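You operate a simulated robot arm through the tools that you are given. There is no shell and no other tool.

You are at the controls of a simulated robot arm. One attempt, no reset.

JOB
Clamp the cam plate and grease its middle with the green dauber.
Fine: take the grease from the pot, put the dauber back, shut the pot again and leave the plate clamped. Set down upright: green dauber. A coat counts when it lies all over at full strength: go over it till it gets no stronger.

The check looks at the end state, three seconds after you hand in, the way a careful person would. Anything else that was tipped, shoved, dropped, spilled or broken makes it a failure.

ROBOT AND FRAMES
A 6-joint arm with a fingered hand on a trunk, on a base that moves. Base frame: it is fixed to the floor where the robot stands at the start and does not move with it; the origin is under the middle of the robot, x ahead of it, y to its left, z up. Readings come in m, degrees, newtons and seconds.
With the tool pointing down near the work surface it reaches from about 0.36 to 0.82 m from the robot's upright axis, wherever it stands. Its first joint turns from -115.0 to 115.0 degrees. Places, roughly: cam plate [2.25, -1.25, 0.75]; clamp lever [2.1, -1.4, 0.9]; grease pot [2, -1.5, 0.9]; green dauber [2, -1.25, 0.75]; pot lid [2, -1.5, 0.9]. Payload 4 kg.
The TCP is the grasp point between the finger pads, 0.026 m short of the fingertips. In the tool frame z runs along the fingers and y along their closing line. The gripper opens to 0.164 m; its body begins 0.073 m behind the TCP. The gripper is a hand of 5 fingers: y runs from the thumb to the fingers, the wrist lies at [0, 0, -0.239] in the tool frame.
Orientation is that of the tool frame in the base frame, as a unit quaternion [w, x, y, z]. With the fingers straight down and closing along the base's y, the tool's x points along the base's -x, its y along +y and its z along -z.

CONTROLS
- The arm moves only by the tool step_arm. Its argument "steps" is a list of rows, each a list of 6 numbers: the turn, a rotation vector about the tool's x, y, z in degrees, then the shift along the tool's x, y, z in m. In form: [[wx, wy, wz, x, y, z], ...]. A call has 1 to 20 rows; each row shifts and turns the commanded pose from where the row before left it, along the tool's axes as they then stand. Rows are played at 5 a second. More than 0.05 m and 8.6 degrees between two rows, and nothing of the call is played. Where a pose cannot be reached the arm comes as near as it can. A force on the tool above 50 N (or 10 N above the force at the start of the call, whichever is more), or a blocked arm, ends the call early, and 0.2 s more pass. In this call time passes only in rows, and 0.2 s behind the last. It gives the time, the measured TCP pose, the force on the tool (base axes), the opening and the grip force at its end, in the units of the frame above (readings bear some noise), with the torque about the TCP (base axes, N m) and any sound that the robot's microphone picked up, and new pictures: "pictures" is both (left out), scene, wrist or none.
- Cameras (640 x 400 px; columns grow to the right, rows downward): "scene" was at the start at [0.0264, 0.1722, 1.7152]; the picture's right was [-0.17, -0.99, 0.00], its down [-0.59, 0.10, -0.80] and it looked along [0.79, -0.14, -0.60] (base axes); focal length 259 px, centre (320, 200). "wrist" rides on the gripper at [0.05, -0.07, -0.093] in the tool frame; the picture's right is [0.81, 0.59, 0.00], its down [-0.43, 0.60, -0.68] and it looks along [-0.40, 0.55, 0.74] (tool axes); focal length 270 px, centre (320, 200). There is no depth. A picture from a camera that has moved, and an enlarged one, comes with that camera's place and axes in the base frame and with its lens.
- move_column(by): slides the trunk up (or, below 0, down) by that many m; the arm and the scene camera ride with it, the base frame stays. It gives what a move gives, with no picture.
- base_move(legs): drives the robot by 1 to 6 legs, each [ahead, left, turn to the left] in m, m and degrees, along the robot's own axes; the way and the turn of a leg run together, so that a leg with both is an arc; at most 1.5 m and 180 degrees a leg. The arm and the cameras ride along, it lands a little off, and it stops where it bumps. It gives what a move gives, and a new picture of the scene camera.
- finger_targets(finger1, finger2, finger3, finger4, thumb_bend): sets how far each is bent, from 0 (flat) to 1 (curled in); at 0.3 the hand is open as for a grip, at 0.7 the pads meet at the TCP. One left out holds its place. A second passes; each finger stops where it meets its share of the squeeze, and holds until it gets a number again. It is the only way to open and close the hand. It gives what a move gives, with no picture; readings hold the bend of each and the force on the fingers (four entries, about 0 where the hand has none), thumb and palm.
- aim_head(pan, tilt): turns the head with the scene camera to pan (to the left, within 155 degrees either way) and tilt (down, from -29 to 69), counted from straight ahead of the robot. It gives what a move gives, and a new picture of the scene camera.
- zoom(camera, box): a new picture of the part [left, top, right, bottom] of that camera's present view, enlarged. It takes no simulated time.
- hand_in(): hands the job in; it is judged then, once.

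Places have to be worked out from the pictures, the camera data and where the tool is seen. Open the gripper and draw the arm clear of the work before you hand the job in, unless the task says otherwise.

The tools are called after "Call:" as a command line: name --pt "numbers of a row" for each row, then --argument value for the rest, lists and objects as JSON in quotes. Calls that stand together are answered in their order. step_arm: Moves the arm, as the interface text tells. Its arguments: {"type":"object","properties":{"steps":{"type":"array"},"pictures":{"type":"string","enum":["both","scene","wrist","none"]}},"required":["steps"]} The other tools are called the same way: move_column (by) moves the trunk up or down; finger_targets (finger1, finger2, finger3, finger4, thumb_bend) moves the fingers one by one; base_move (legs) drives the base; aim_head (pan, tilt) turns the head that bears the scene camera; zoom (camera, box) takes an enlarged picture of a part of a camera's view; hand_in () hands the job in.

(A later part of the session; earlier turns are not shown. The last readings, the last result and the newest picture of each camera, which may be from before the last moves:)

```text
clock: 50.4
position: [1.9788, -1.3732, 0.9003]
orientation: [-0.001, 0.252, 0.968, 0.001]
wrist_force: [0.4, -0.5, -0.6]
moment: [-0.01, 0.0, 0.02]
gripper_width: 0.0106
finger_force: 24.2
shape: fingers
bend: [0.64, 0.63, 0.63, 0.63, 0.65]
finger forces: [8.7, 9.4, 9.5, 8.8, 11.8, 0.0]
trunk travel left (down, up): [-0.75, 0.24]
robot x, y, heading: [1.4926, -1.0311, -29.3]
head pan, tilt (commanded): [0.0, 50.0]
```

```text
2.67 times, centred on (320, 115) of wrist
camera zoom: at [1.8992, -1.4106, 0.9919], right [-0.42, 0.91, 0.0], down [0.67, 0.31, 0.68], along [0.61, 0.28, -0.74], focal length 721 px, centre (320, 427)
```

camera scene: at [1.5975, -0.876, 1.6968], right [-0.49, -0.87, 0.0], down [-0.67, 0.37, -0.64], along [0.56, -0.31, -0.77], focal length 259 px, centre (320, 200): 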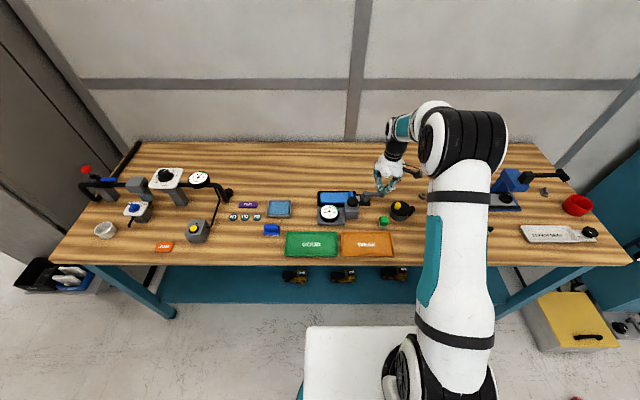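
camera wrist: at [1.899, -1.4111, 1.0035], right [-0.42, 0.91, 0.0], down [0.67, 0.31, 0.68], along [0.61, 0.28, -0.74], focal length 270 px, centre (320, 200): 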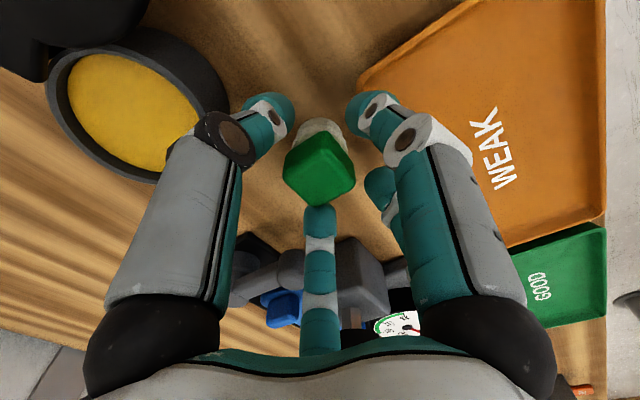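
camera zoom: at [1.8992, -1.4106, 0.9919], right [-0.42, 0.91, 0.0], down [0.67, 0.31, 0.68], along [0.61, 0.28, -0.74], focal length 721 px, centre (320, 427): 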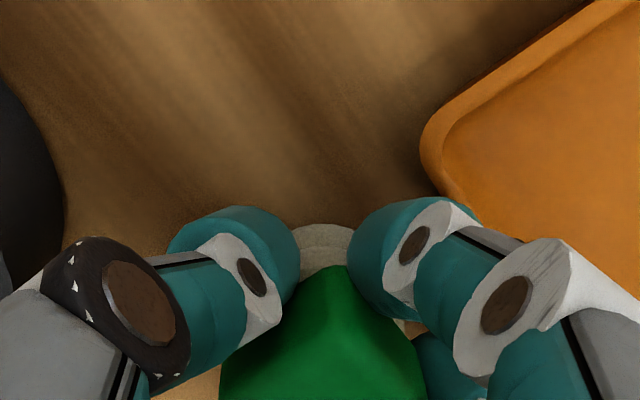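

The grip is firm, with each finger at about 9–12 N. I lift a little and check that the dauber comes up level.

Call:
step_arm --pt "0 0 0 0 0 -0.01" --pt "0 0 0 0 0 -0.02" --pt "0 0 0 0 0 -0.03" --pictures "wrist"

Call:
zoom --camera "scene" --box '[361, 190, 425, 230]'

```text
clock: 51.2
position: [1.9769, -1.3755, 0.9574]
orientation: [-0.001, 0.253, 0.967, 0.0]
wrist_force: [-0.2, -1.5, -0.7]
moment: [0.01, -0.01, 0.0]
gripper_width: 0.0108
finger_force: 24.2
shape: fingers
bend: [0.64, 0.63, 0.63, 0.63, 0.65]
finger forces: [8.8, 9.4, 9.6, 8.8, 11.9, 0.0]
trunk travel left (down, up): [-0.75, 0.24]
robot x, y, heading: [1.4902, -1.0294, -29.3]
head pan, tilt (commanded): [0.0, 50.0]
camera wrist: at [1.8975, -1.4107, 1.0517], right [-0.42, 0.91, 0.0], down [0.67, 0.31, 0.68], along [0.61, 0.28, -0.74], focal length 270 px, centre (320, 200)
```

wrist: 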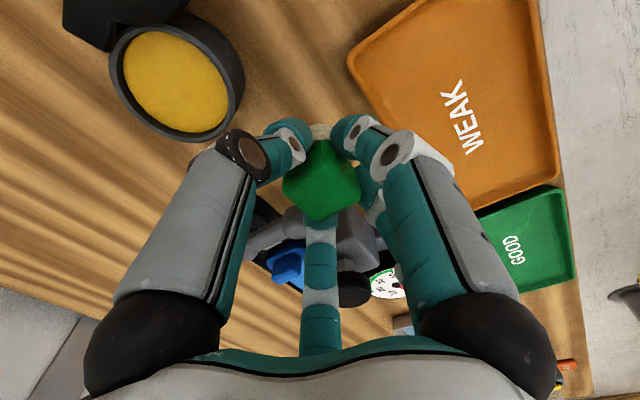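

```text
10.00 times, centred on (393, 210) of scene
camera zoom: at [1.5964, -0.8751, 1.6966], right [-0.49, -0.87, 0.0], down [-0.67, 0.37, -0.64], along [0.56, -0.31, -0.77], focal length 2587 px, centre (-410, 100)
```

zoom: 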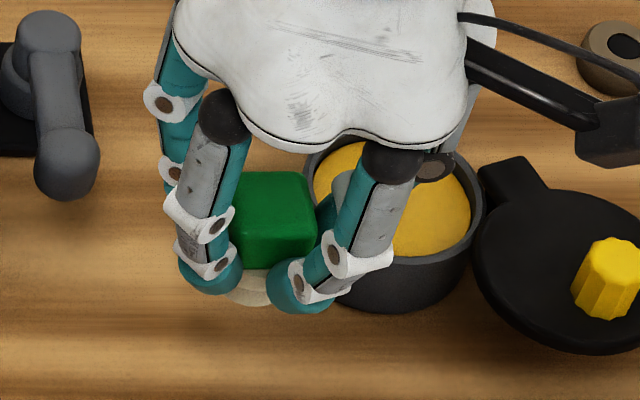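

The dauber came up cleanly as one piece and nothing was left on the table. I carry it over the open pot, whose centre is around forward 0.642, left -0.130.

Call:
step_arm --pt "0 0 0 0 0 -0.028" --pt "0 0 0 -0.024 -0.033 0" --pt "0 0 0 -0.025 -0.032 0" --pictures "wrist"

Call:
zoom --camera "scene" --box '[365, 180, 429, 220]'

```text
clock: 52.0
position: [1.9867, -1.4549, 0.987]
orientation: [-0.001, 0.253, 0.967, 0.0]
wrist_force: [-0.2, 0.3, -0.7]
moment: [0.0, 0.0, 0.0]
gripper_width: 0.0107
finger_force: 24.1
shape: fingers
bend: [0.64, 0.63, 0.63, 0.63, 0.65]
finger forces: [8.7, 9.5, 9.5, 9.0, 11.9, 0.0]
trunk travel left (down, up): [-0.75, 0.24]
robot x, y, heading: [1.4918, -1.0315, -29.4]
head pan, tilt (commanded): [0.0, 50.0]
camera wrist: at [1.9094, -1.4923, 1.0793], right [-0.42, 0.91, 0.0], down [0.67, 0.31, 0.68], along [0.61, 0.28, -0.74], focal length 270 px, centre (320, 200)
```

wrist: 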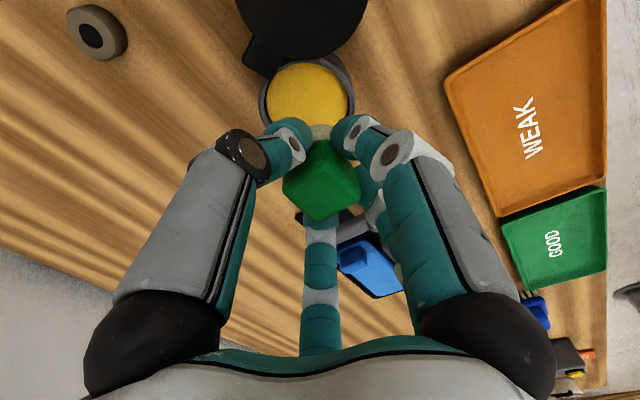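

```text
10.00 times, centred on (397, 200) of scene
camera zoom: at [1.5971, -0.8762, 1.6968], right [-0.49, -0.87, 0.0], down [-0.67, 0.37, -0.64], along [0.56, -0.31, -0.77], focal length 2587 px, centre (-450, 200)
```

zoom: 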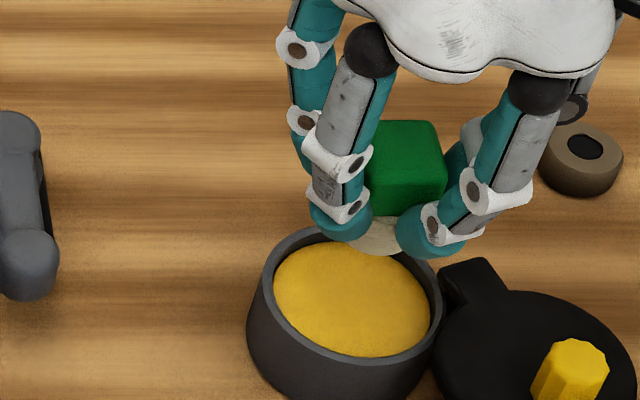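

The scene camera proved accurate at the grasp, so I trust it here: the pot centre is about 6 mm further forward. I shift and lower until the pad is just at the rim.

Call:
step_arm --pt "0 0 0 -0.006 -0.001 0.02" --pt "0 0 0 0 0 0.025" --pictures "wrist"

Call:
zoom --camera "scene" --box '[373, 185, 421, 215]'

```text
clock: 52.6
position: [1.994, -1.4587, 0.9414]
orientation: [-0.001, 0.253, 0.968, 0.0]
wrist_force: [0.3, -0.5, -0.6]
moment: [0.03, 0.02, 0.03]
gripper_width: 0.0106
finger_force: 24.1
shape: fingers
bend: [0.64, 0.63, 0.63, 0.63, 0.65]
finger forces: [8.7, 9.4, 9.5, 8.9, 11.9, 0.1]
trunk travel left (down, up): [-0.75, 0.24]
robot x, y, heading: [1.4901, -1.0296, -29.2]
head pan, tilt (commanded): [0.0, 50.0]
camera wrist: at [1.915, -1.4957, 1.0345], right [-0.42, 0.91, 0.0], down [0.67, 0.31, 0.68], along [0.61, 0.28, -0.74], focal length 270 px, centre (320, 200)
```

wrist: 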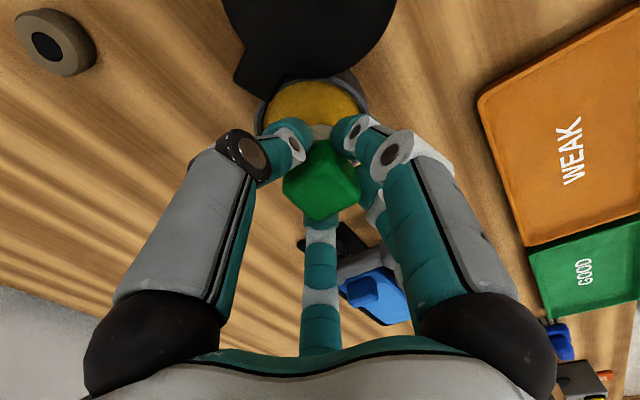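

```text
13.33 times, centred on (397, 200) of scene
camera zoom: at [1.5973, -0.8757, 1.6967], right [-0.49, -0.87, 0.0], down [-0.67, 0.37, -0.64], along [0.56, -0.31, -0.77], focal length 3449 px, centre (-707, 200)
```

zoom: 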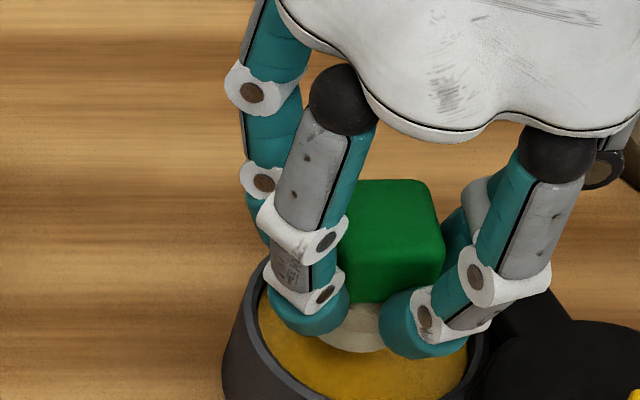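

The pad is centred over the grease. I lower it step by step, watching for contact.

Call:
step_arm --pt "0 0 0 0 0 0.005" --pt "0 0 0 0 0 0.004" --pt "0 0 0 0 0 0.003" --pictures "none"

Call:
zoom --camera "scene" --box '[373, 190, 421, 220]'

```text
clock: 53.4
position: [1.9931, -1.4589, 0.9291]
orientation: [-0.001, 0.253, 0.968, 0.0]
wrist_force: [0.6, 0.7, -0.3]
moment: [0.02, 0.02, -0.02]
gripper_width: 0.0106
finger_force: 24.3
shape: fingers
bend: [0.64, 0.63, 0.63, 0.63, 0.65]
finger forces: [8.7, 9.4, 9.5, 8.8, 11.9, 0.0]
trunk travel left (down, up): [-0.75, 0.24]
robot x, y, heading: [1.4927, -1.0354, -29.4]
head pan, tilt (commanded): [0.0, 50.0]
```

```text
13.33 times, centred on (397, 205) of scene
camera zoom: at [1.5972, -0.8756, 1.6967], right [-0.49, -0.87, 0.0], down [-0.67, 0.37, -0.64], along [0.56, -0.31, -0.77], focal length 3449 px, centre (-707, 133)
```

zoom: 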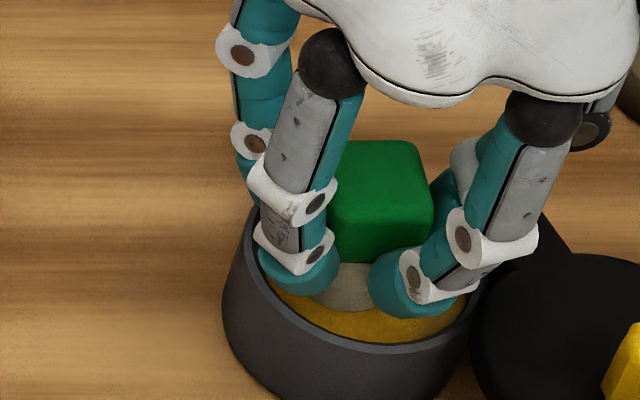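

Still no contact force. I continue a few millimetres further.

Call:
step_arm --pt "0 0 0 0 0 0.003" --pt "0 0 0 0 0 0.002" --pt "0 0 0 0 0 0.002" --pictures "none"

Call:
zoom --camera "scene" --box '[373, 190, 421, 220]'

```text
clock: 54.2
position: [1.9927, -1.4593, 0.9266]
orientation: [0.002, 0.253, 0.967, -0.001]
wrist_force: [0.5, -0.6, 28.6]
moment: [0.03, 0.01, 0.01]
gripper_width: 0.0102
finger_force: 31.3
shape: fingers
bend: [0.63, 0.63, 0.63, 0.63, 0.65]
finger forces: [11.3, 12.5, 12.3, 11.1, 14.9, 0.1]
trunk travel left (down, up): [-0.75, 0.24]
robot x, y, heading: [1.4917, -1.032, -29.3]
head pan, tilt (commanded): [0.0, 50.0]
```

```text
13.33 times, centred on (397, 205) of scene
camera zoom: at [1.5946, -0.8734, 1.6971], right [-0.49, -0.87, 0.0], down [-0.67, 0.37, -0.64], along [0.56, -0.31, -0.76], focal length 3449 px, centre (-707, 133)
```

zoom: 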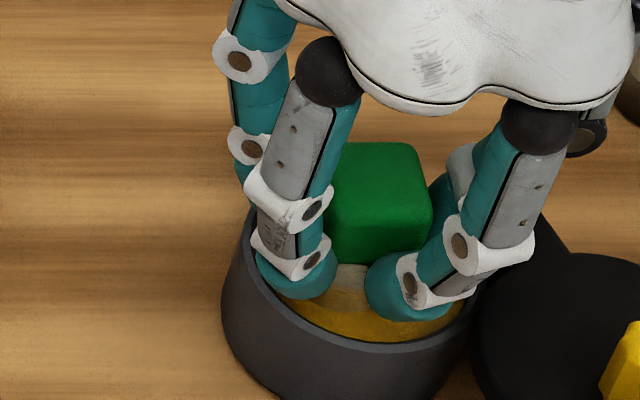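

Firm contact at 29 N with no moment, so the pad bottom is on the grease. I ease off to a lighter press, dwell with a slight wiggle, then lift and look at the pad.

Call:
step_arm --pt "0 0 0 0 0 -0.0025" --pt "0 0 0 0.002 0 0" --pt "0 0 0 -0.004 0 0" --pt "0 0 0 0.002 0.002 0" --pt "0 0 0 0 -0.004 0" --pt "0 0 0 0 0.002 0" --pt "0 0 0 0 0 -0.01" --pt "0 0 0 0 0 -0.03" --pt "0 0 0 0 0 -0.03" --pictures "wrist"

Call:
zoom --camera "scene" --box '[373, 185, 421, 215]'

Call:
zoom --camera "wrist" --box '[240, 60, 400, 160]'

```text
clock: 56.2
position: [1.9917, -1.4579, 0.995]
orientation: [-0.002, 0.253, 0.967, 0.001]
wrist_force: [0.5, -0.4, -0.4]
moment: [-0.01, -0.01, -0.03]
gripper_width: 0.0107
finger_force: 25.2
shape: fingers
bend: [0.63, 0.63, 0.63, 0.63, 0.65]
finger forces: [9.1, 9.9, 9.9, 8.9, 12.6, 0.1]
trunk travel left (down, up): [-0.75, 0.24]
robot x, y, heading: [1.4898, -1.0308, -29.3]
head pan, tilt (commanded): [0.0, 50.0]
camera wrist: at [1.9138, -1.4942, 1.0886], right [-0.42, 0.91, 0.0], down [0.67, 0.31, 0.68], along [0.61, 0.29, -0.74], focal length 270 px, centre (320, 200)
```

wrist: 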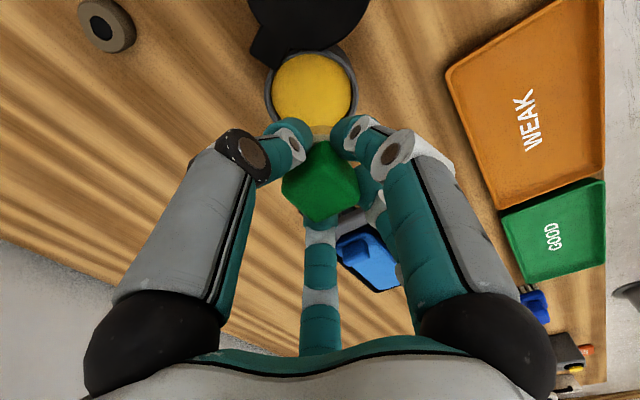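

```text
13.33 times, centred on (397, 200) of scene
camera zoom: at [1.5966, -0.8751, 1.6966], right [-0.49, -0.87, 0.0], down [-0.67, 0.37, -0.64], along [0.56, -0.31, -0.77], focal length 3449 px, centre (-707, 200)
```

zoom: 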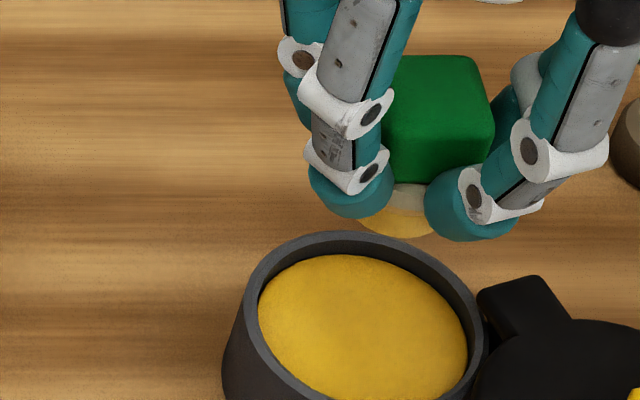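

```text
4.00 times, centred on (320, 110) of wrist
camera zoom: at [1.9138, -1.4942, 1.0886], right [-0.42, 0.91, 0.0], down [0.67, 0.31, 0.68], along [0.61, 0.29, -0.74], focal length 1081 px, centre (320, 560)
```

zoom: 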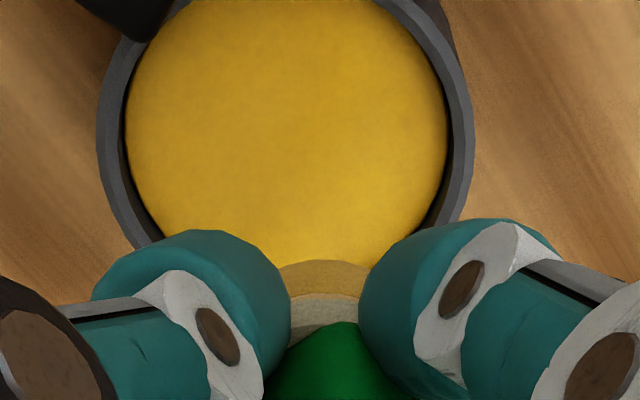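

The pad's lower ring is now yellow, so it is loaded. Before daubing I study the plate closely to find the patch to coat.

Call:
zoom --camera "scene" --box '[312, 186, 360, 216]'

```text
13.33 times, centred on (336, 201) of scene
camera zoom: at [1.5966, -0.8751, 1.6966], right [-0.49, -0.87, 0.0], down [-0.67, 0.37, -0.64], along [0.56, -0.31, -0.77], focal length 3449 px, centre (107, 187)
```

zoom: 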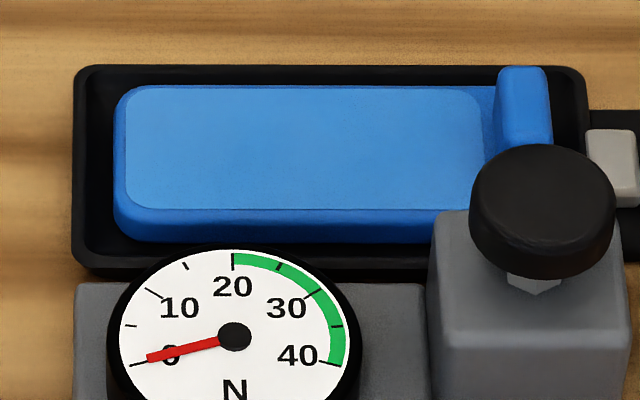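

A faint lighter patch covers most of the plate top, from about forward 0.70 to 0.75 and left 0.067 to 0.181. I carry the dauber high over to the patch middle for a first test dab.

Call:
step_arm --pt "0 0 0 -0.0135 0.0423 0" --pt "0 0 0 -0.0135 0.0423 0" --pt "0 0 0 -0.0135 0.0423 0" --pt "0 0 0 -0.0135 0.0423 0" --pt "0 0 0 -0.0135 0.0423 0" --pt "0 0 0 -0.0135 0.0423 0" --pt "0 0 0 0 0 0.025" --pictures "wrist"

Call:
zoom --camera "scene" --box '[304, 176, 368, 216]'

```text
clock: 57.8
position: [2.1888, -1.2768, 0.9706]
orientation: [-0.001, 0.253, 0.967, 0.0]
wrist_force: [-0.2, 0.0, 0.0]
moment: [-0.01, -0.02, 0.03]
gripper_width: 0.0104
finger_force: 24.5
shape: fingers
bend: [0.63, 0.63, 0.63, 0.63, 0.65]
finger forces: [8.7, 9.6, 9.9, 8.7, 12.4, 0.1]
trunk travel left (down, up): [-0.75, 0.24]
robot x, y, heading: [1.4885, -1.0289, -29.1]
head pan, tilt (commanded): [0.0, 50.0]
camera wrist: at [2.1095, -1.3132, 1.0632], right [-0.42, 0.91, 0.0], down [0.67, 0.31, 0.68], along [0.61, 0.28, -0.74], focal length 270 px, centre (320, 200)
```

wrist: 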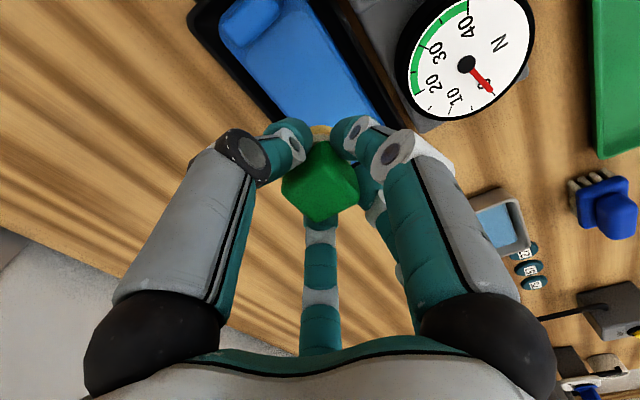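

```text
10.00 times, centred on (336, 196) of scene
camera zoom: at [1.5974, -0.876, 1.6967], right [-0.49, -0.87, 0.0], down [-0.67, 0.37, -0.64], along [0.56, -0.31, -0.77], focal length 2587 px, centre (160, 240)
```

zoom: 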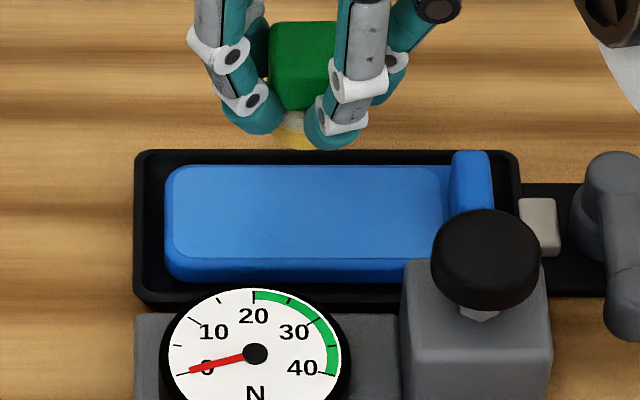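

The dauber hangs over the middle of the patch. I lower it gently until it touches the plate.

Call:
step_arm --pt "0 0 0 0.003 0 0.025" --pt "0 0 0 0 0 0.015" --pt "0 0 0 0 0 0.005" --pt "0 0 0 0 0 0.003" --pictures "none"

Call:
zoom --camera "scene" --box '[304, 176, 368, 216]'

```text
clock: 58.8
position: [2.1854, -1.2751, 0.9222]
orientation: [-0.001, 0.253, 0.968, 0.001]
wrist_force: [0.6, -0.6, -0.7]
moment: [0.0, -0.03, 0.02]
gripper_width: 0.0104
finger_force: 24.7
shape: fingers
bend: [0.63, 0.63, 0.63, 0.63, 0.65]
finger forces: [8.7, 9.6, 10.0, 8.7, 12.3, 0.1]
trunk travel left (down, up): [-0.75, 0.24]
robot x, y, heading: [1.4933, -1.0301, -29.3]
head pan, tilt (commanded): [0.0, 50.0]
```

```text
10.00 times, centred on (336, 196) of scene
camera zoom: at [1.5973, -0.8755, 1.6967], right [-0.49, -0.87, 0.0], down [-0.67, 0.37, -0.64], along [0.56, -0.31, -0.77], focal length 2587 px, centre (160, 240)
```

zoom: 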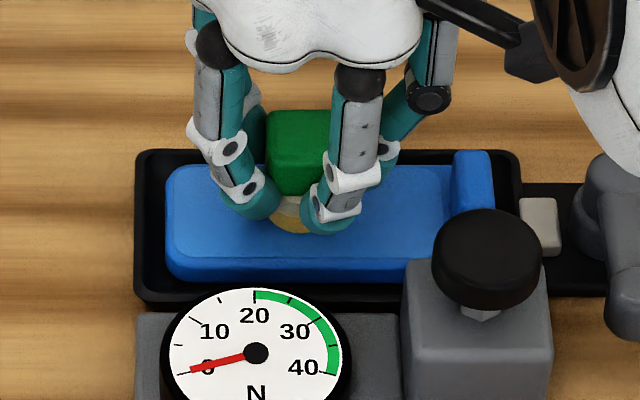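

Call:
step_arm --pt "0 0 0 0 0 0.002" --pt "0 0 0 0 0 0.002" --pt "0 0 0 0 0 0.001" --pictures "none"

```text
clock: 59.6
position: [2.1855, -1.2749, 0.9186]
orientation: [0.001, 0.253, 0.967, 0.0]
wrist_force: [-1.0, -0.1, 8.9]
moment: [0.08, 0.0, -0.03]
gripper_width: 0.0105
finger_force: 26.0
shape: fingers
bend: [0.63, 0.63, 0.63, 0.63, 0.65]
finger forces: [9.2, 10.1, 10.1, 8.9, 12.8, 0.0]
trunk travel left (down, up): [-0.75, 0.24]
robot x, y, heading: [1.4903, -1.0316, -29.3]
head pan, tilt (commanded): [0.0, 50.0]
```

Contact on the plate at TCP z 0.9186 with 9 N, so the plate top is at about 0.871. I make a short stroke left and back, then lift to see the coat.

Call:
step_arm --pt "0 0 0 0 0.008 0" --pt "0 0 0 0 0.008 0" --pt "0 0 0 0 0.008 0" --pt "0 0 0 0 -0.008 0" --pt "0 0 0 0 -0.008 0" --pt "0 0 0 0 -0.008 0" --pictures "none"

Call:
step_arm --pt "0 0 0 0 0 -0.02" --pt "0 0 0 0 0 -0.045" --pt "0 0 0 -0.02 0 -0.04" --pictures "wrist"

Call:
zoom --camera "scene" --box '[312, 186, 360, 216]'

```text
clock: 61.0
position: [2.1847, -1.276, 0.9178]
orientation: [0.0, 0.252, 0.968, 0.0]
wrist_force: [2.3, 3.2, 12.7]
moment: [0.19, -0.1, 0.02]
gripper_width: 0.0102
finger_force: 27.4
shape: fingers
bend: [0.63, 0.63, 0.62, 0.63, 0.65]
finger forces: [8.9, 11.6, 12.0, 9.1, 12.1, 0.0]
trunk travel left (down, up): [-0.75, 0.24]
robot x, y, heading: [1.4924, -1.0343, -29.2]
head pan, tilt (commanded): [0.0, 50.0]
```

```text
clock: 61.8
position: [2.2019, -1.2858, 1.0201]
orientation: [-0.002, 0.253, 0.967, 0.0]
wrist_force: [-0.2, 0.6, -0.7]
moment: [0.03, 0.01, -0.01]
gripper_width: 0.0103
finger_force: 25.4
shape: fingers
bend: [0.63, 0.63, 0.62, 0.63, 0.65]
finger forces: [8.5, 9.7, 10.1, 9.0, 12.6, 0.0]
trunk travel left (down, up): [-0.75, 0.24]
robot x, y, heading: [1.4932, -1.0302, -29.2]
head pan, tilt (commanded): [0.0, 50.0]
camera wrist: at [2.1243, -1.3218, 1.114], right [-0.42, 0.91, 0.0], down [0.67, 0.31, 0.68], along [0.61, 0.28, -0.74], focal length 270 px, centre (320, 200)
```

wrist: 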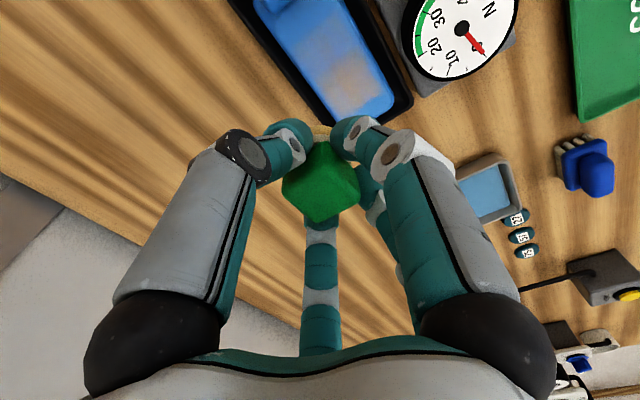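

```text
13.33 times, centred on (336, 201) of scene
camera zoom: at [1.5975, -0.8757, 1.6966], right [-0.49, -0.87, 0.0], down [-0.67, 0.37, -0.64], along [0.56, -0.31, -0.77], focal length 3449 px, centre (107, 187)
```

zoom: 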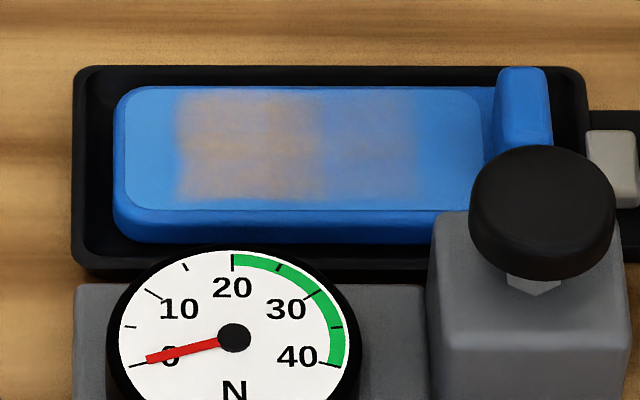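

A translucent coat shows over the full width of the patch, stronger on the left where I passed twice, so the footprint is wider than the pad. I look closer at its edges.

Call:
zoom --camera "scene" --box '[318, 189, 350, 209]'

Call:
zoom --camera "wrist" --box '[220, 0, 420, 125]'

```text
16.00 times, centred on (334, 199) of scene
camera zoom: at [1.5975, -0.8757, 1.6966], right [-0.49, -0.87, 0.0], down [-0.67, 0.37, -0.64], along [0.56, -0.31, -0.77], focal length 4139 px, centre (96, 216)
```

zoom: 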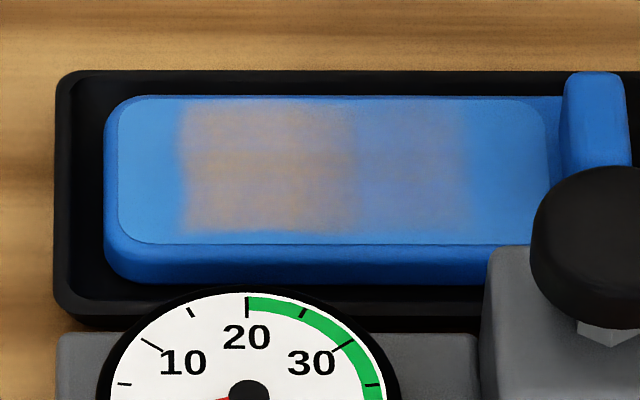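

```text
3.20 times, centred on (320, 62) of wrist
camera zoom: at [2.1243, -1.3218, 1.114], right [-0.42, 0.91, 0.0], down [0.67, 0.31, 0.68], along [0.61, 0.28, -0.74], focal length 865 px, centre (320, 640)
```

zoom: 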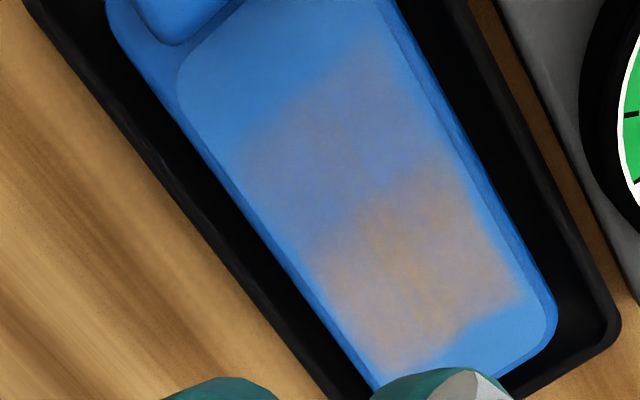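

The coat seems shifted right of where the pad touched. I enlarge once more to judge the edges before deciding on the next strokes.

Call:
zoom --camera "scene" --box '[319, 190, 343, 205]'

Call:
zoom --camera "scene" --box '[330, 172, 362, 192]'

```text
16.00 times, centred on (331, 198) of scene
camera zoom: at [1.5975, -0.8757, 1.6966], right [-0.49, -0.87, 0.0], down [-0.67, 0.37, -0.64], along [0.56, -0.31, -0.77], focal length 4139 px, centre (144, 240)
```

zoom: 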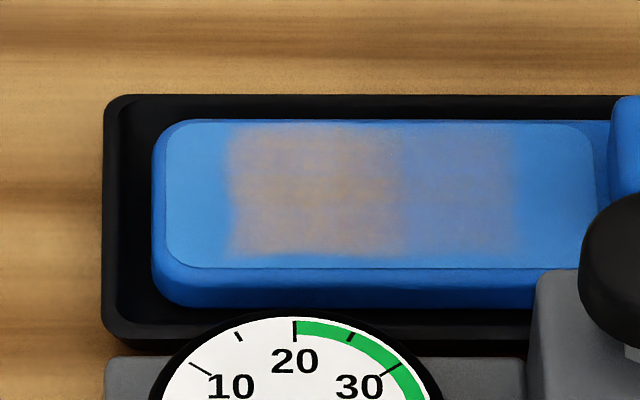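

```text
16.00 times, centred on (346, 182) of scene
camera zoom: at [1.5975, -0.8757, 1.6966], right [-0.49, -0.87, 0.0], down [-0.67, 0.37, -0.64], along [0.56, -0.31, -0.77], focal length 4139 px, centre (-96, 488)
```

zoom: 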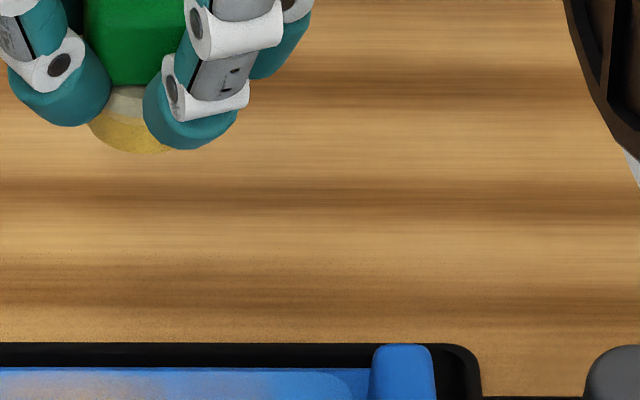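

The pad is still yellow. I make a single press at the left end of the patch to learn the footprint exactly.

Call:
step_arm --pt "0 0 0 0.0195 0.036 0" --pt "0 0 0 0 0 0.045" --pt "0 0 0 0 0 0.045" --pt "0 0 0 0 0 0.008" --pt "0 0 0 0 0 0.003" --pt "0 0 0 0 0 0.002" --pictures "none"

Call:
zoom --camera "scene" --box '[304, 176, 368, 216]'

```text
clock: 63.2
position: [2.2034, -1.2454, 0.9193]
orientation: [0.0, 0.253, 0.967, 0.0]
wrist_force: [-0.5, -0.9, -0.1]
moment: [0.02, -0.01, 0.02]
gripper_width: 0.0102
finger_force: 25.0
shape: fingers
bend: [0.63, 0.63, 0.62, 0.63, 0.65]
finger forces: [8.4, 9.7, 10.1, 9.1, 12.5, 0.1]
trunk travel left (down, up): [-0.75, 0.24]
robot x, y, heading: [1.4936, -1.0334, -29.3]
head pan, tilt (commanded): [0.0, 50.0]
```

```text
10.00 times, centred on (336, 196) of scene
camera zoom: at [1.5972, -0.8754, 1.6967], right [-0.49, -0.87, 0.0], down [-0.67, 0.37, -0.64], along [0.56, -0.31, -0.77], focal length 2587 px, centre (160, 240)
```

zoom: 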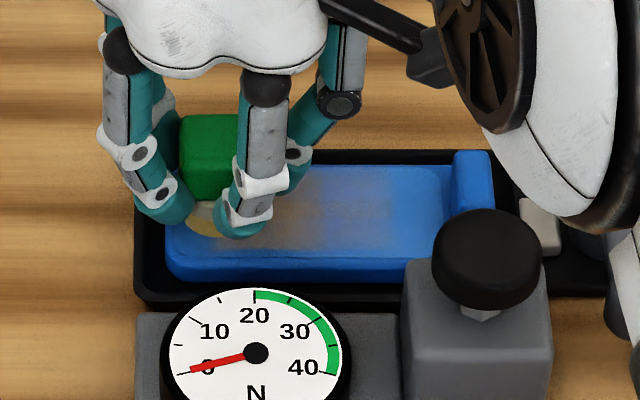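

Not touching yet. I lower 2–3 mm to press lightly, hold, and lift away.

Call:
step_arm --pt "0 0 0 0 0 0.002" --pt "0 0 0 0 0 0.001" --pt "0 0 0 0 0 0" --pictures "none"

Call:
step_arm --pt "0 0 0 0 0 -0.02" --pt "0 0 0 0 0 -0.045" --pt "0 0 0 -0.02 0 -0.04" --pictures "none"

Call:
zoom --camera "scene" --box '[318, 189, 350, 209]'

```text
clock: 64.0
position: [2.2017, -1.2448, 0.9178]
orientation: [0.001, 0.253, 0.967, 0.001]
wrist_force: [-0.2, -0.3, 11.5]
moment: [0.04, -0.02, 0.01]
gripper_width: 0.0101
finger_force: 26.7
shape: fingers
bend: [0.63, 0.63, 0.63, 0.63, 0.65]
finger forces: [8.9, 10.0, 10.3, 9.5, 13.6, 0.1]
trunk travel left (down, up): [-0.75, 0.24]
robot x, y, heading: [1.4873, -1.0311, -29.2]
head pan, tilt (commanded): [0.0, 50.0]
```

```text
clock: 64.8
position: [2.2204, -1.2532, 1.0206]
orientation: [-0.001, 0.253, 0.967, 0.0]
wrist_force: [0.7, -1.0, -0.4]
moment: [0.0, -0.05, -0.02]
gripper_width: 0.0101
finger_force: 24.7
shape: fingers
bend: [0.63, 0.63, 0.62, 0.63, 0.65]
finger forces: [8.2, 9.7, 9.9, 9.1, 12.6, 0.0]
trunk travel left (down, up): [-0.75, 0.24]
robot x, y, heading: [1.489, -1.0309, -29.4]
head pan, tilt (commanded): [0.0, 50.0]
```

```text
16.00 times, centred on (334, 199) of scene
camera zoom: at [1.5975, -0.8757, 1.6966], right [-0.49, -0.87, 0.0], down [-0.67, 0.37, -0.64], along [0.56, -0.31, -0.77], focal length 4139 px, centre (96, 216)
```

zoom: 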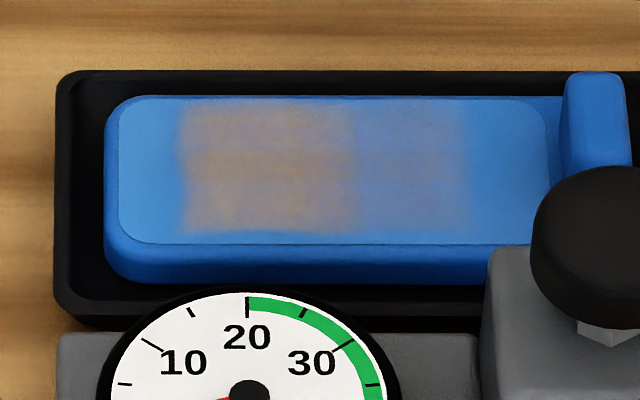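

Pressing left of the coat added nothing beyond it, so the required area is the middle rectangle, and its right part still needs more. I move over the right part and turn the hand 25° so a finger gap faces the gauge knob.

Call:
step_arm --pt "0 0 0 0.008 -0.03 0" --pt "0 0 0 0.008 -0.0314 0" --pt "0 0 8.3 0 0 0" --pt "0 0 8.3 0 0 0" --pt "0 0 8.4 0 0 0" --pt "0 0 0 0 0 0.04" --pt "0 0 0 0 0 0.04" --pictures "wrist"

Call:
zoom --camera "scene" --box '[312, 176, 376, 216]'

```text
clock: 66.4
position: [2.1781, -1.2996, 0.9405]
orientation: [0.0, 0.456, 0.89, 0.0]
wrist_force: [0.1, -0.7, -0.3]
moment: [-0.02, 0.02, -0.02]
gripper_width: 0.0103
finger_force: 24.5
shape: fingers
bend: [0.63, 0.63, 0.62, 0.63, 0.65]
finger forces: [8.2, 9.6, 9.9, 9.0, 12.5, 0.0]
trunk travel left (down, up): [-0.75, 0.24]
robot x, y, heading: [1.4911, -1.0326, -29.0]
head pan, tilt (commanded): [0.0, 50.0]
camera wrist: at [2.091, -1.3003, 1.0342], right [0.01, 1.0, 0.0], down [0.74, 0.0, 0.68], along [0.68, 0.0, -0.74], focal length 270 px, centre (320, 200)
```

wrist: 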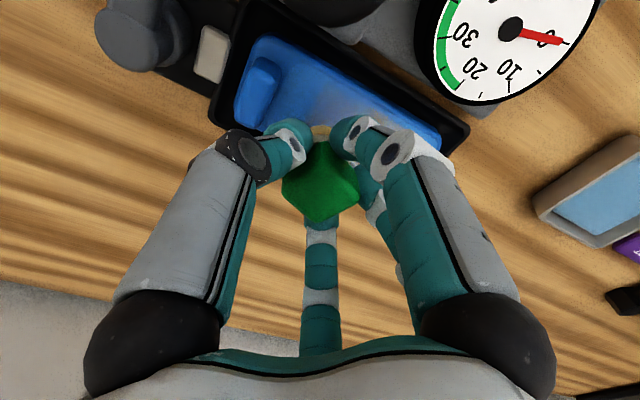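

```text
10.00 times, centred on (344, 196) of scene
camera zoom: at [1.5979, -0.8757, 1.6967], right [-0.49, -0.87, 0.0], down [-0.67, 0.37, -0.64], along [0.56, -0.31, -0.77], focal length 2587 px, centre (80, 240)
```

zoom: 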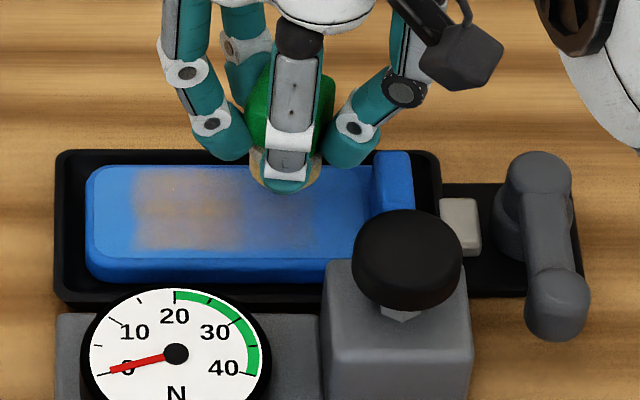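

The hand is turned, with a finger facing me and gaps around the gauge knob. I lower to contact and check the force before stroking.

Call:
step_arm --pt "0 0 0 0 0 0.012" --pt "0 0 0 0 0 0.006" --pt "0 0 0 0 0 0.003" --pt "0 0 0 0 0 0.0015" --pt "0 0 0 0 0 0.001" --pictures "none"

Call:
zoom --camera "scene" --box '[312, 176, 376, 216]'

```text
clock: 67.6
position: [2.1771, -1.301, 0.919]
orientation: [0.0, 0.457, 0.89, 0.0]
wrist_force: [-1.0, 0.8, 4.3]
moment: [0.03, 0.01, 0.0]
gripper_width: 0.01
finger_force: 24.9
shape: fingers
bend: [0.63, 0.63, 0.63, 0.63, 0.65]
finger forces: [8.5, 9.6, 9.8, 9.0, 13.0, 0.0]
trunk travel left (down, up): [-0.75, 0.24]
robot x, y, heading: [1.4903, -1.0288, -29.4]
head pan, tilt (commanded): [0.0, 50.0]
```

```text
10.00 times, centred on (344, 196) of scene
camera zoom: at [1.5965, -0.8752, 1.6968], right [-0.49, -0.87, 0.0], down [-0.67, 0.37, -0.64], along [0.56, -0.31, -0.77], focal length 2587 px, centre (80, 240)
```

zoom: 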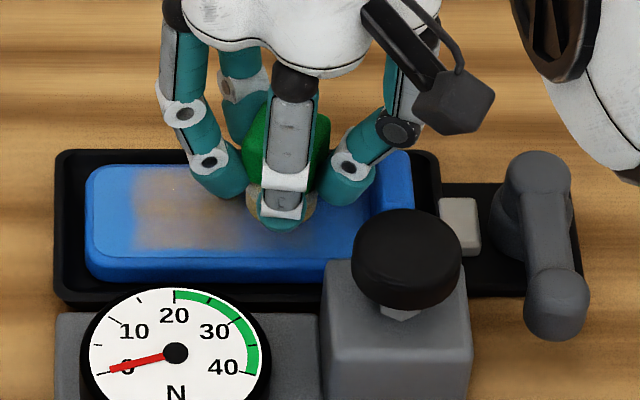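

Light contact of 4 N. I stroke left 30 mm and back twice across the right and middle parts.

Call:
step_arm --pt "0 0 0 0.0032 0.0068 0.0005" --pt "0 0 0 0.0032 0.0068 0" --pt "0 0 0 0.0032 0.0068 0" --pt "0 0 0 0.0032 0.0068 0" --pt "0 0 0 -0.0032 -0.0068 0" --pt "0 0 0 -0.0032 -0.0068 0" --pt "0 0 0 -0.0032 -0.0068 0" --pt "0 0 0 -0.0032 -0.0068 0" --pt "0 0 0 0.0032 0.0068 0" --pt "0 0 0 0.0032 0.0068 0" --pt "0 0 0 0.0032 0.0068 0" --pt "0 0 0 0.0032 0.0068 0" --pt "0 0 0 -0.0032 -0.0068 0" --pt "0 0 0 -0.0032 -0.0068 0" --pt "0 0 0 -0.0032 -0.0068 0" --pt "0 0 0 -0.0032 -0.0068 0" --pictures "none"

Call:
step_arm --pt "0 0 0 0 0 -0.02" --pt "0 0 0 0 0 -0.045" --pt "0 0 0 -0.02 0.009 -0.04" --pictures "none"

Call:
zoom --camera "scene" --box '[318, 189, 350, 209]'

```text
clock: 71.0
position: [2.1766, -1.2991, 0.9184]
orientation: [0.0, 0.455, 0.89, 0.0]
wrist_force: [0.9, 1.8, 9.9]
moment: [0.11, -0.08, 0.01]
gripper_width: 0.0099
finger_force: 26.6
shape: fingers
bend: [0.63, 0.63, 0.62, 0.63, 0.65]
finger forces: [9.1, 11.2, 11.0, 9.3, 12.0, 0.0]
trunk travel left (down, up): [-0.75, 0.24]
robot x, y, heading: [1.4883, -1.0292, -29.4]
head pan, tilt (commanded): [0.0, 50.0]
```

```text
clock: 71.8
position: [2.1952, -1.3114, 1.0206]
orientation: [-0.001, 0.457, 0.89, 0.0]
wrist_force: [0.0, 0.8, -0.4]
moment: [-0.01, 0.03, 0.03]
gripper_width: 0.0099
finger_force: 24.5
shape: fingers
bend: [0.63, 0.63, 0.62, 0.63, 0.65]
finger forces: [8.5, 9.6, 10.0, 9.4, 12.3, 0.0]
trunk travel left (down, up): [-0.75, 0.24]
robot x, y, heading: [1.4906, -1.0339, -29.1]
head pan, tilt (commanded): [0.0, 50.0]
```

```text
16.00 times, centred on (334, 199) of scene
camera zoom: at [1.5977, -0.8758, 1.6966], right [-0.49, -0.87, 0.0], down [-0.67, 0.37, -0.64], along [0.56, -0.31, -0.77], focal length 4139 px, centre (96, 216)
```

zoom: 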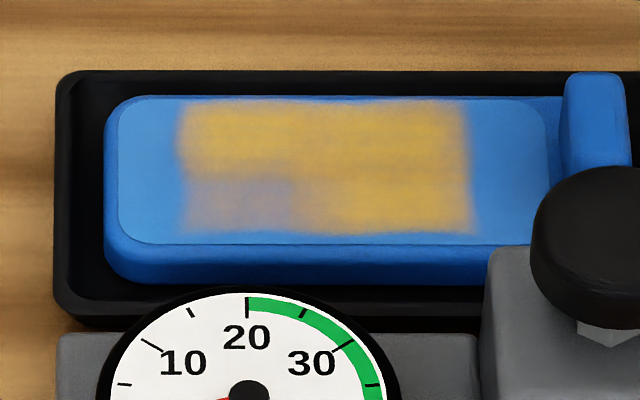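

Most of the middle rectangle is now strong yellow, and only the front-left part is weak. I check how much grease is left on the pad.

Call:
zoom --camera "scene" --box '[330, 166, 370, 191]'

```text
16.00 times, centred on (350, 178) of scene
camera zoom: at [1.5977, -0.8758, 1.6966], right [-0.49, -0.87, 0.0], down [-0.67, 0.37, -0.64], along [0.56, -0.31, -0.77], focal length 4139 px, centre (-160, 544)
```

zoom: 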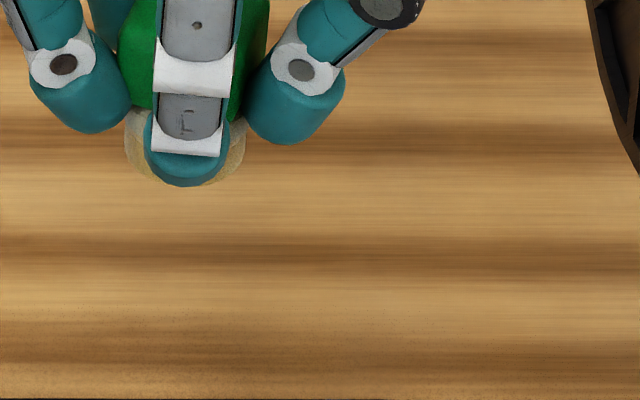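

The pad has gone pale, so I go back to the pot for more grease, travelling high.

Call:
step_arm --pt "0 0 0 -0.0003 -0.0418 0" --pt "0 0 0 -0.0003 -0.0418 0" --pt "0 0 0 -0.0003 -0.0418 0" --pt "0 0 0 -0.0002 -0.0418 0" --pt "0 0 0 -0.0002 -0.0418 0" --pt "0 0 0 -0.0002 -0.0418 0" --pt "0 0 0 0 0 0.04" --pictures "wrist"

Call:
zoom --camera "scene" --box '[365, 180, 429, 220]'

```text
clock: 73.4
position: [1.9933, -1.4587, 0.9829]
orientation: [-0.001, 0.455, 0.891, 0.0]
wrist_force: [-0.3, -0.1, -0.4]
moment: [0.0, 0.02, 0.02]
gripper_width: 0.0099
finger_force: 24.1
shape: fingers
bend: [0.63, 0.63, 0.62, 0.63, 0.65]
finger forces: [8.2, 9.3, 9.9, 9.3, 12.3, 0.1]
trunk travel left (down, up): [-0.75, 0.24]
robot x, y, heading: [1.4893, -1.0311, -29.3]
head pan, tilt (commanded): [0.0, 50.0]
camera wrist: at [1.9073, -1.4596, 1.0757], right [0.0, 1.0, 0.0], down [0.74, 0.0, 0.68], along [0.68, 0.0, -0.74], focal length 270 px, centre (320, 200)
```

wrist: 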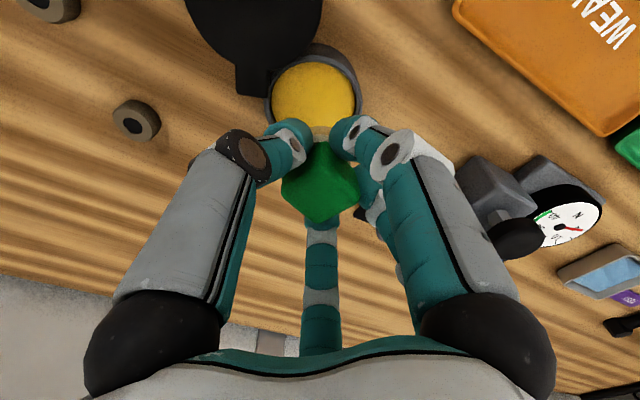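

```text
10.00 times, centred on (397, 200) of scene
camera zoom: at [1.5986, -0.8762, 1.6967], right [-0.49, -0.87, 0.0], down [-0.67, 0.37, -0.64], along [0.56, -0.31, -0.77], focal length 2587 px, centre (-450, 200)
```

zoom: 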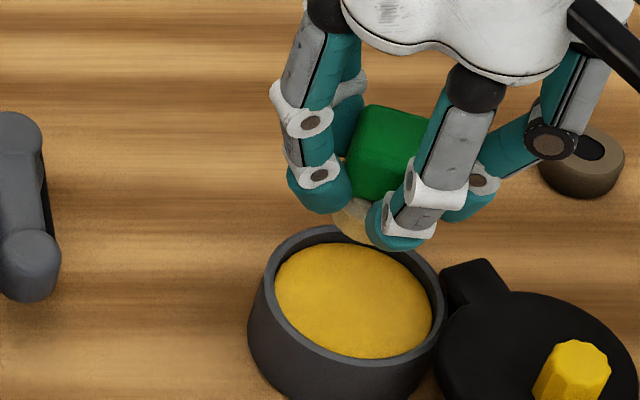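

The dauber is over the pot at the same spot as before. I dip it to the known height with a light press and a small wiggle, then lift.

Call:
step_arm --pt "0 0 0 0 0 0.03" --pt "0 0 0 0 0 0.018" --pt "0 0 0 0 0 0.006" --pt "0 0 0 0 0 0.002" --pt "0 0 0 0 0 0.0015" --pictures "none"

Call:
zoom --camera "scene" --box '[373, 190, 421, 220]'

```text
clock: 74.6
position: [1.9934, -1.4592, 0.9263]
orientation: [0.0, 0.457, 0.89, 0.0]
wrist_force: [-0.1, -0.8, 12.0]
moment: [0.01, -0.07, 0.0]
gripper_width: 0.0096
finger_force: 25.8
shape: fingers
bend: [0.63, 0.63, 0.63, 0.63, 0.65]
finger forces: [8.9, 9.7, 10.2, 9.6, 13.3, 0.1]
trunk travel left (down, up): [-0.75, 0.24]
robot x, y, heading: [1.4903, -1.0277, -29.2]
head pan, tilt (commanded): [0.0, 50.0]
```

```text
13.33 times, centred on (397, 205) of scene
camera zoom: at [1.5958, -0.8746, 1.6969], right [-0.49, -0.87, 0.0], down [-0.67, 0.37, -0.64], along [0.56, -0.31, -0.77], focal length 3449 px, centre (-707, 133)
```

zoom: 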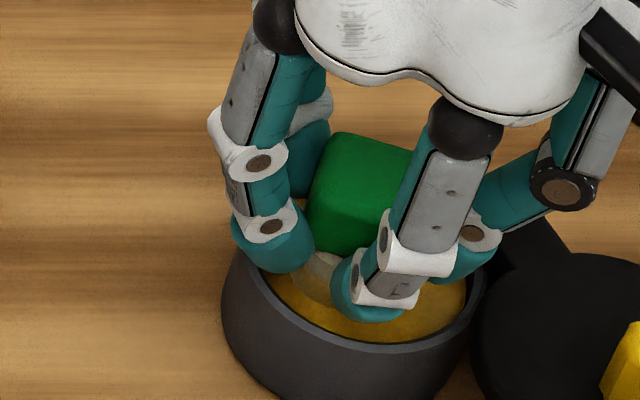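

Contact at 12 N. I dwell with a small wiggle, lift, and carry it to the weak front-left area of the patch.

Call:
step_arm --pt "0 0 0 0.002 0 0" --pt "0 0 0 -0.004 0 0" --pt "0 0 0 0.002 0.002 0" --pt "0 0 0 0 -0.004 0" --pt "0 0 0 0 0.002 0" --pt "0 0 0 0 0 -0.015" --pt "0 0 0 0 0 -0.04" --pt "0 0 0 0 0 -0.04" --pt "0 0 0 0.0074 0.0397 0" --pt "0 0 0 0.0074 0.0397 0" --pt "0 0 0 0.0074 0.0397 0" --pt "0 0 0 0.0074 0.0397 0" --pt "0 0 0 0.0074 0.0397 0" --pt "0 0 0 0.0074 0.0397 0" --pt "0 0 0 0.0073 0.0396 0" --pt "0 0 0 0 0 0.04" --pt "0 0 0 0 0 0.04" --pictures "none"

Call:
zoom --camera "scene" --box '[304, 176, 368, 216]'

```text
clock: 78.2
position: [2.1882, -1.2534, 0.9394]
orientation: [-0.001, 0.457, 0.89, 0.001]
wrist_force: [0.8, 0.0, -0.4]
moment: [-0.02, 0.0, 0.01]
gripper_width: 0.0094
finger_force: 24.5
shape: fingers
bend: [0.64, 0.63, 0.62, 0.63, 0.65]
finger forces: [8.4, 9.4, 9.8, 9.5, 12.1, 0.0]
trunk travel left (down, up): [-0.75, 0.24]
robot x, y, heading: [1.4922, -1.0318, -29.3]
head pan, tilt (commanded): [0.0, 50.0]
```

```text
10.00 times, centred on (336, 196) of scene
camera zoom: at [1.598, -0.8755, 1.6967], right [-0.49, -0.87, 0.0], down [-0.67, 0.37, -0.64], along [0.56, -0.31, -0.77], focal length 2587 px, centre (160, 240)
```

zoom: 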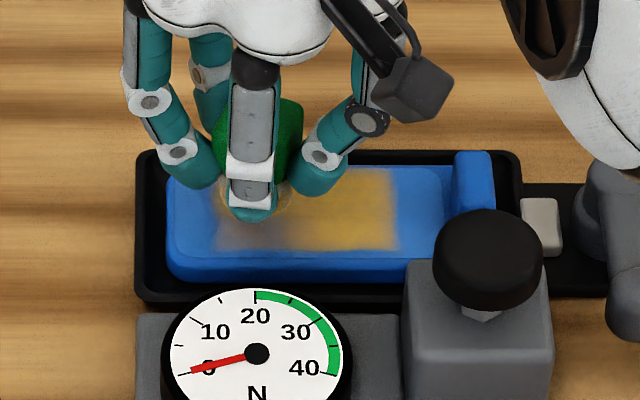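

The pad is above the weak area at forward 0.716, left 0.146. I lower to light contact.

Call:
step_arm --pt "0 0 0 0 0 0.012" --pt "0 0 0 0 0 0.006" --pt "0 0 0 0 0 0.002" --pt "0 0 0 0 0 0.0015" --pictures "none"

```text
clock: 79.2
position: [2.1892, -1.2528, 0.9187]
orientation: [0.001, 0.456, 0.89, 0.0]
wrist_force: [0.2, 0.5, 1.0]
moment: [0.01, -0.01, -0.01]
gripper_width: 0.0096
finger_force: 24.1
shape: fingers
bend: [0.64, 0.63, 0.62, 0.63, 0.65]
finger forces: [8.6, 9.3, 9.8, 9.5, 12.4, 0.0]
trunk travel left (down, up): [-0.75, 0.24]
robot x, y, heading: [1.491, -1.027, -29.1]
head pan, tilt (commanded): [0.0, 50.0]
```

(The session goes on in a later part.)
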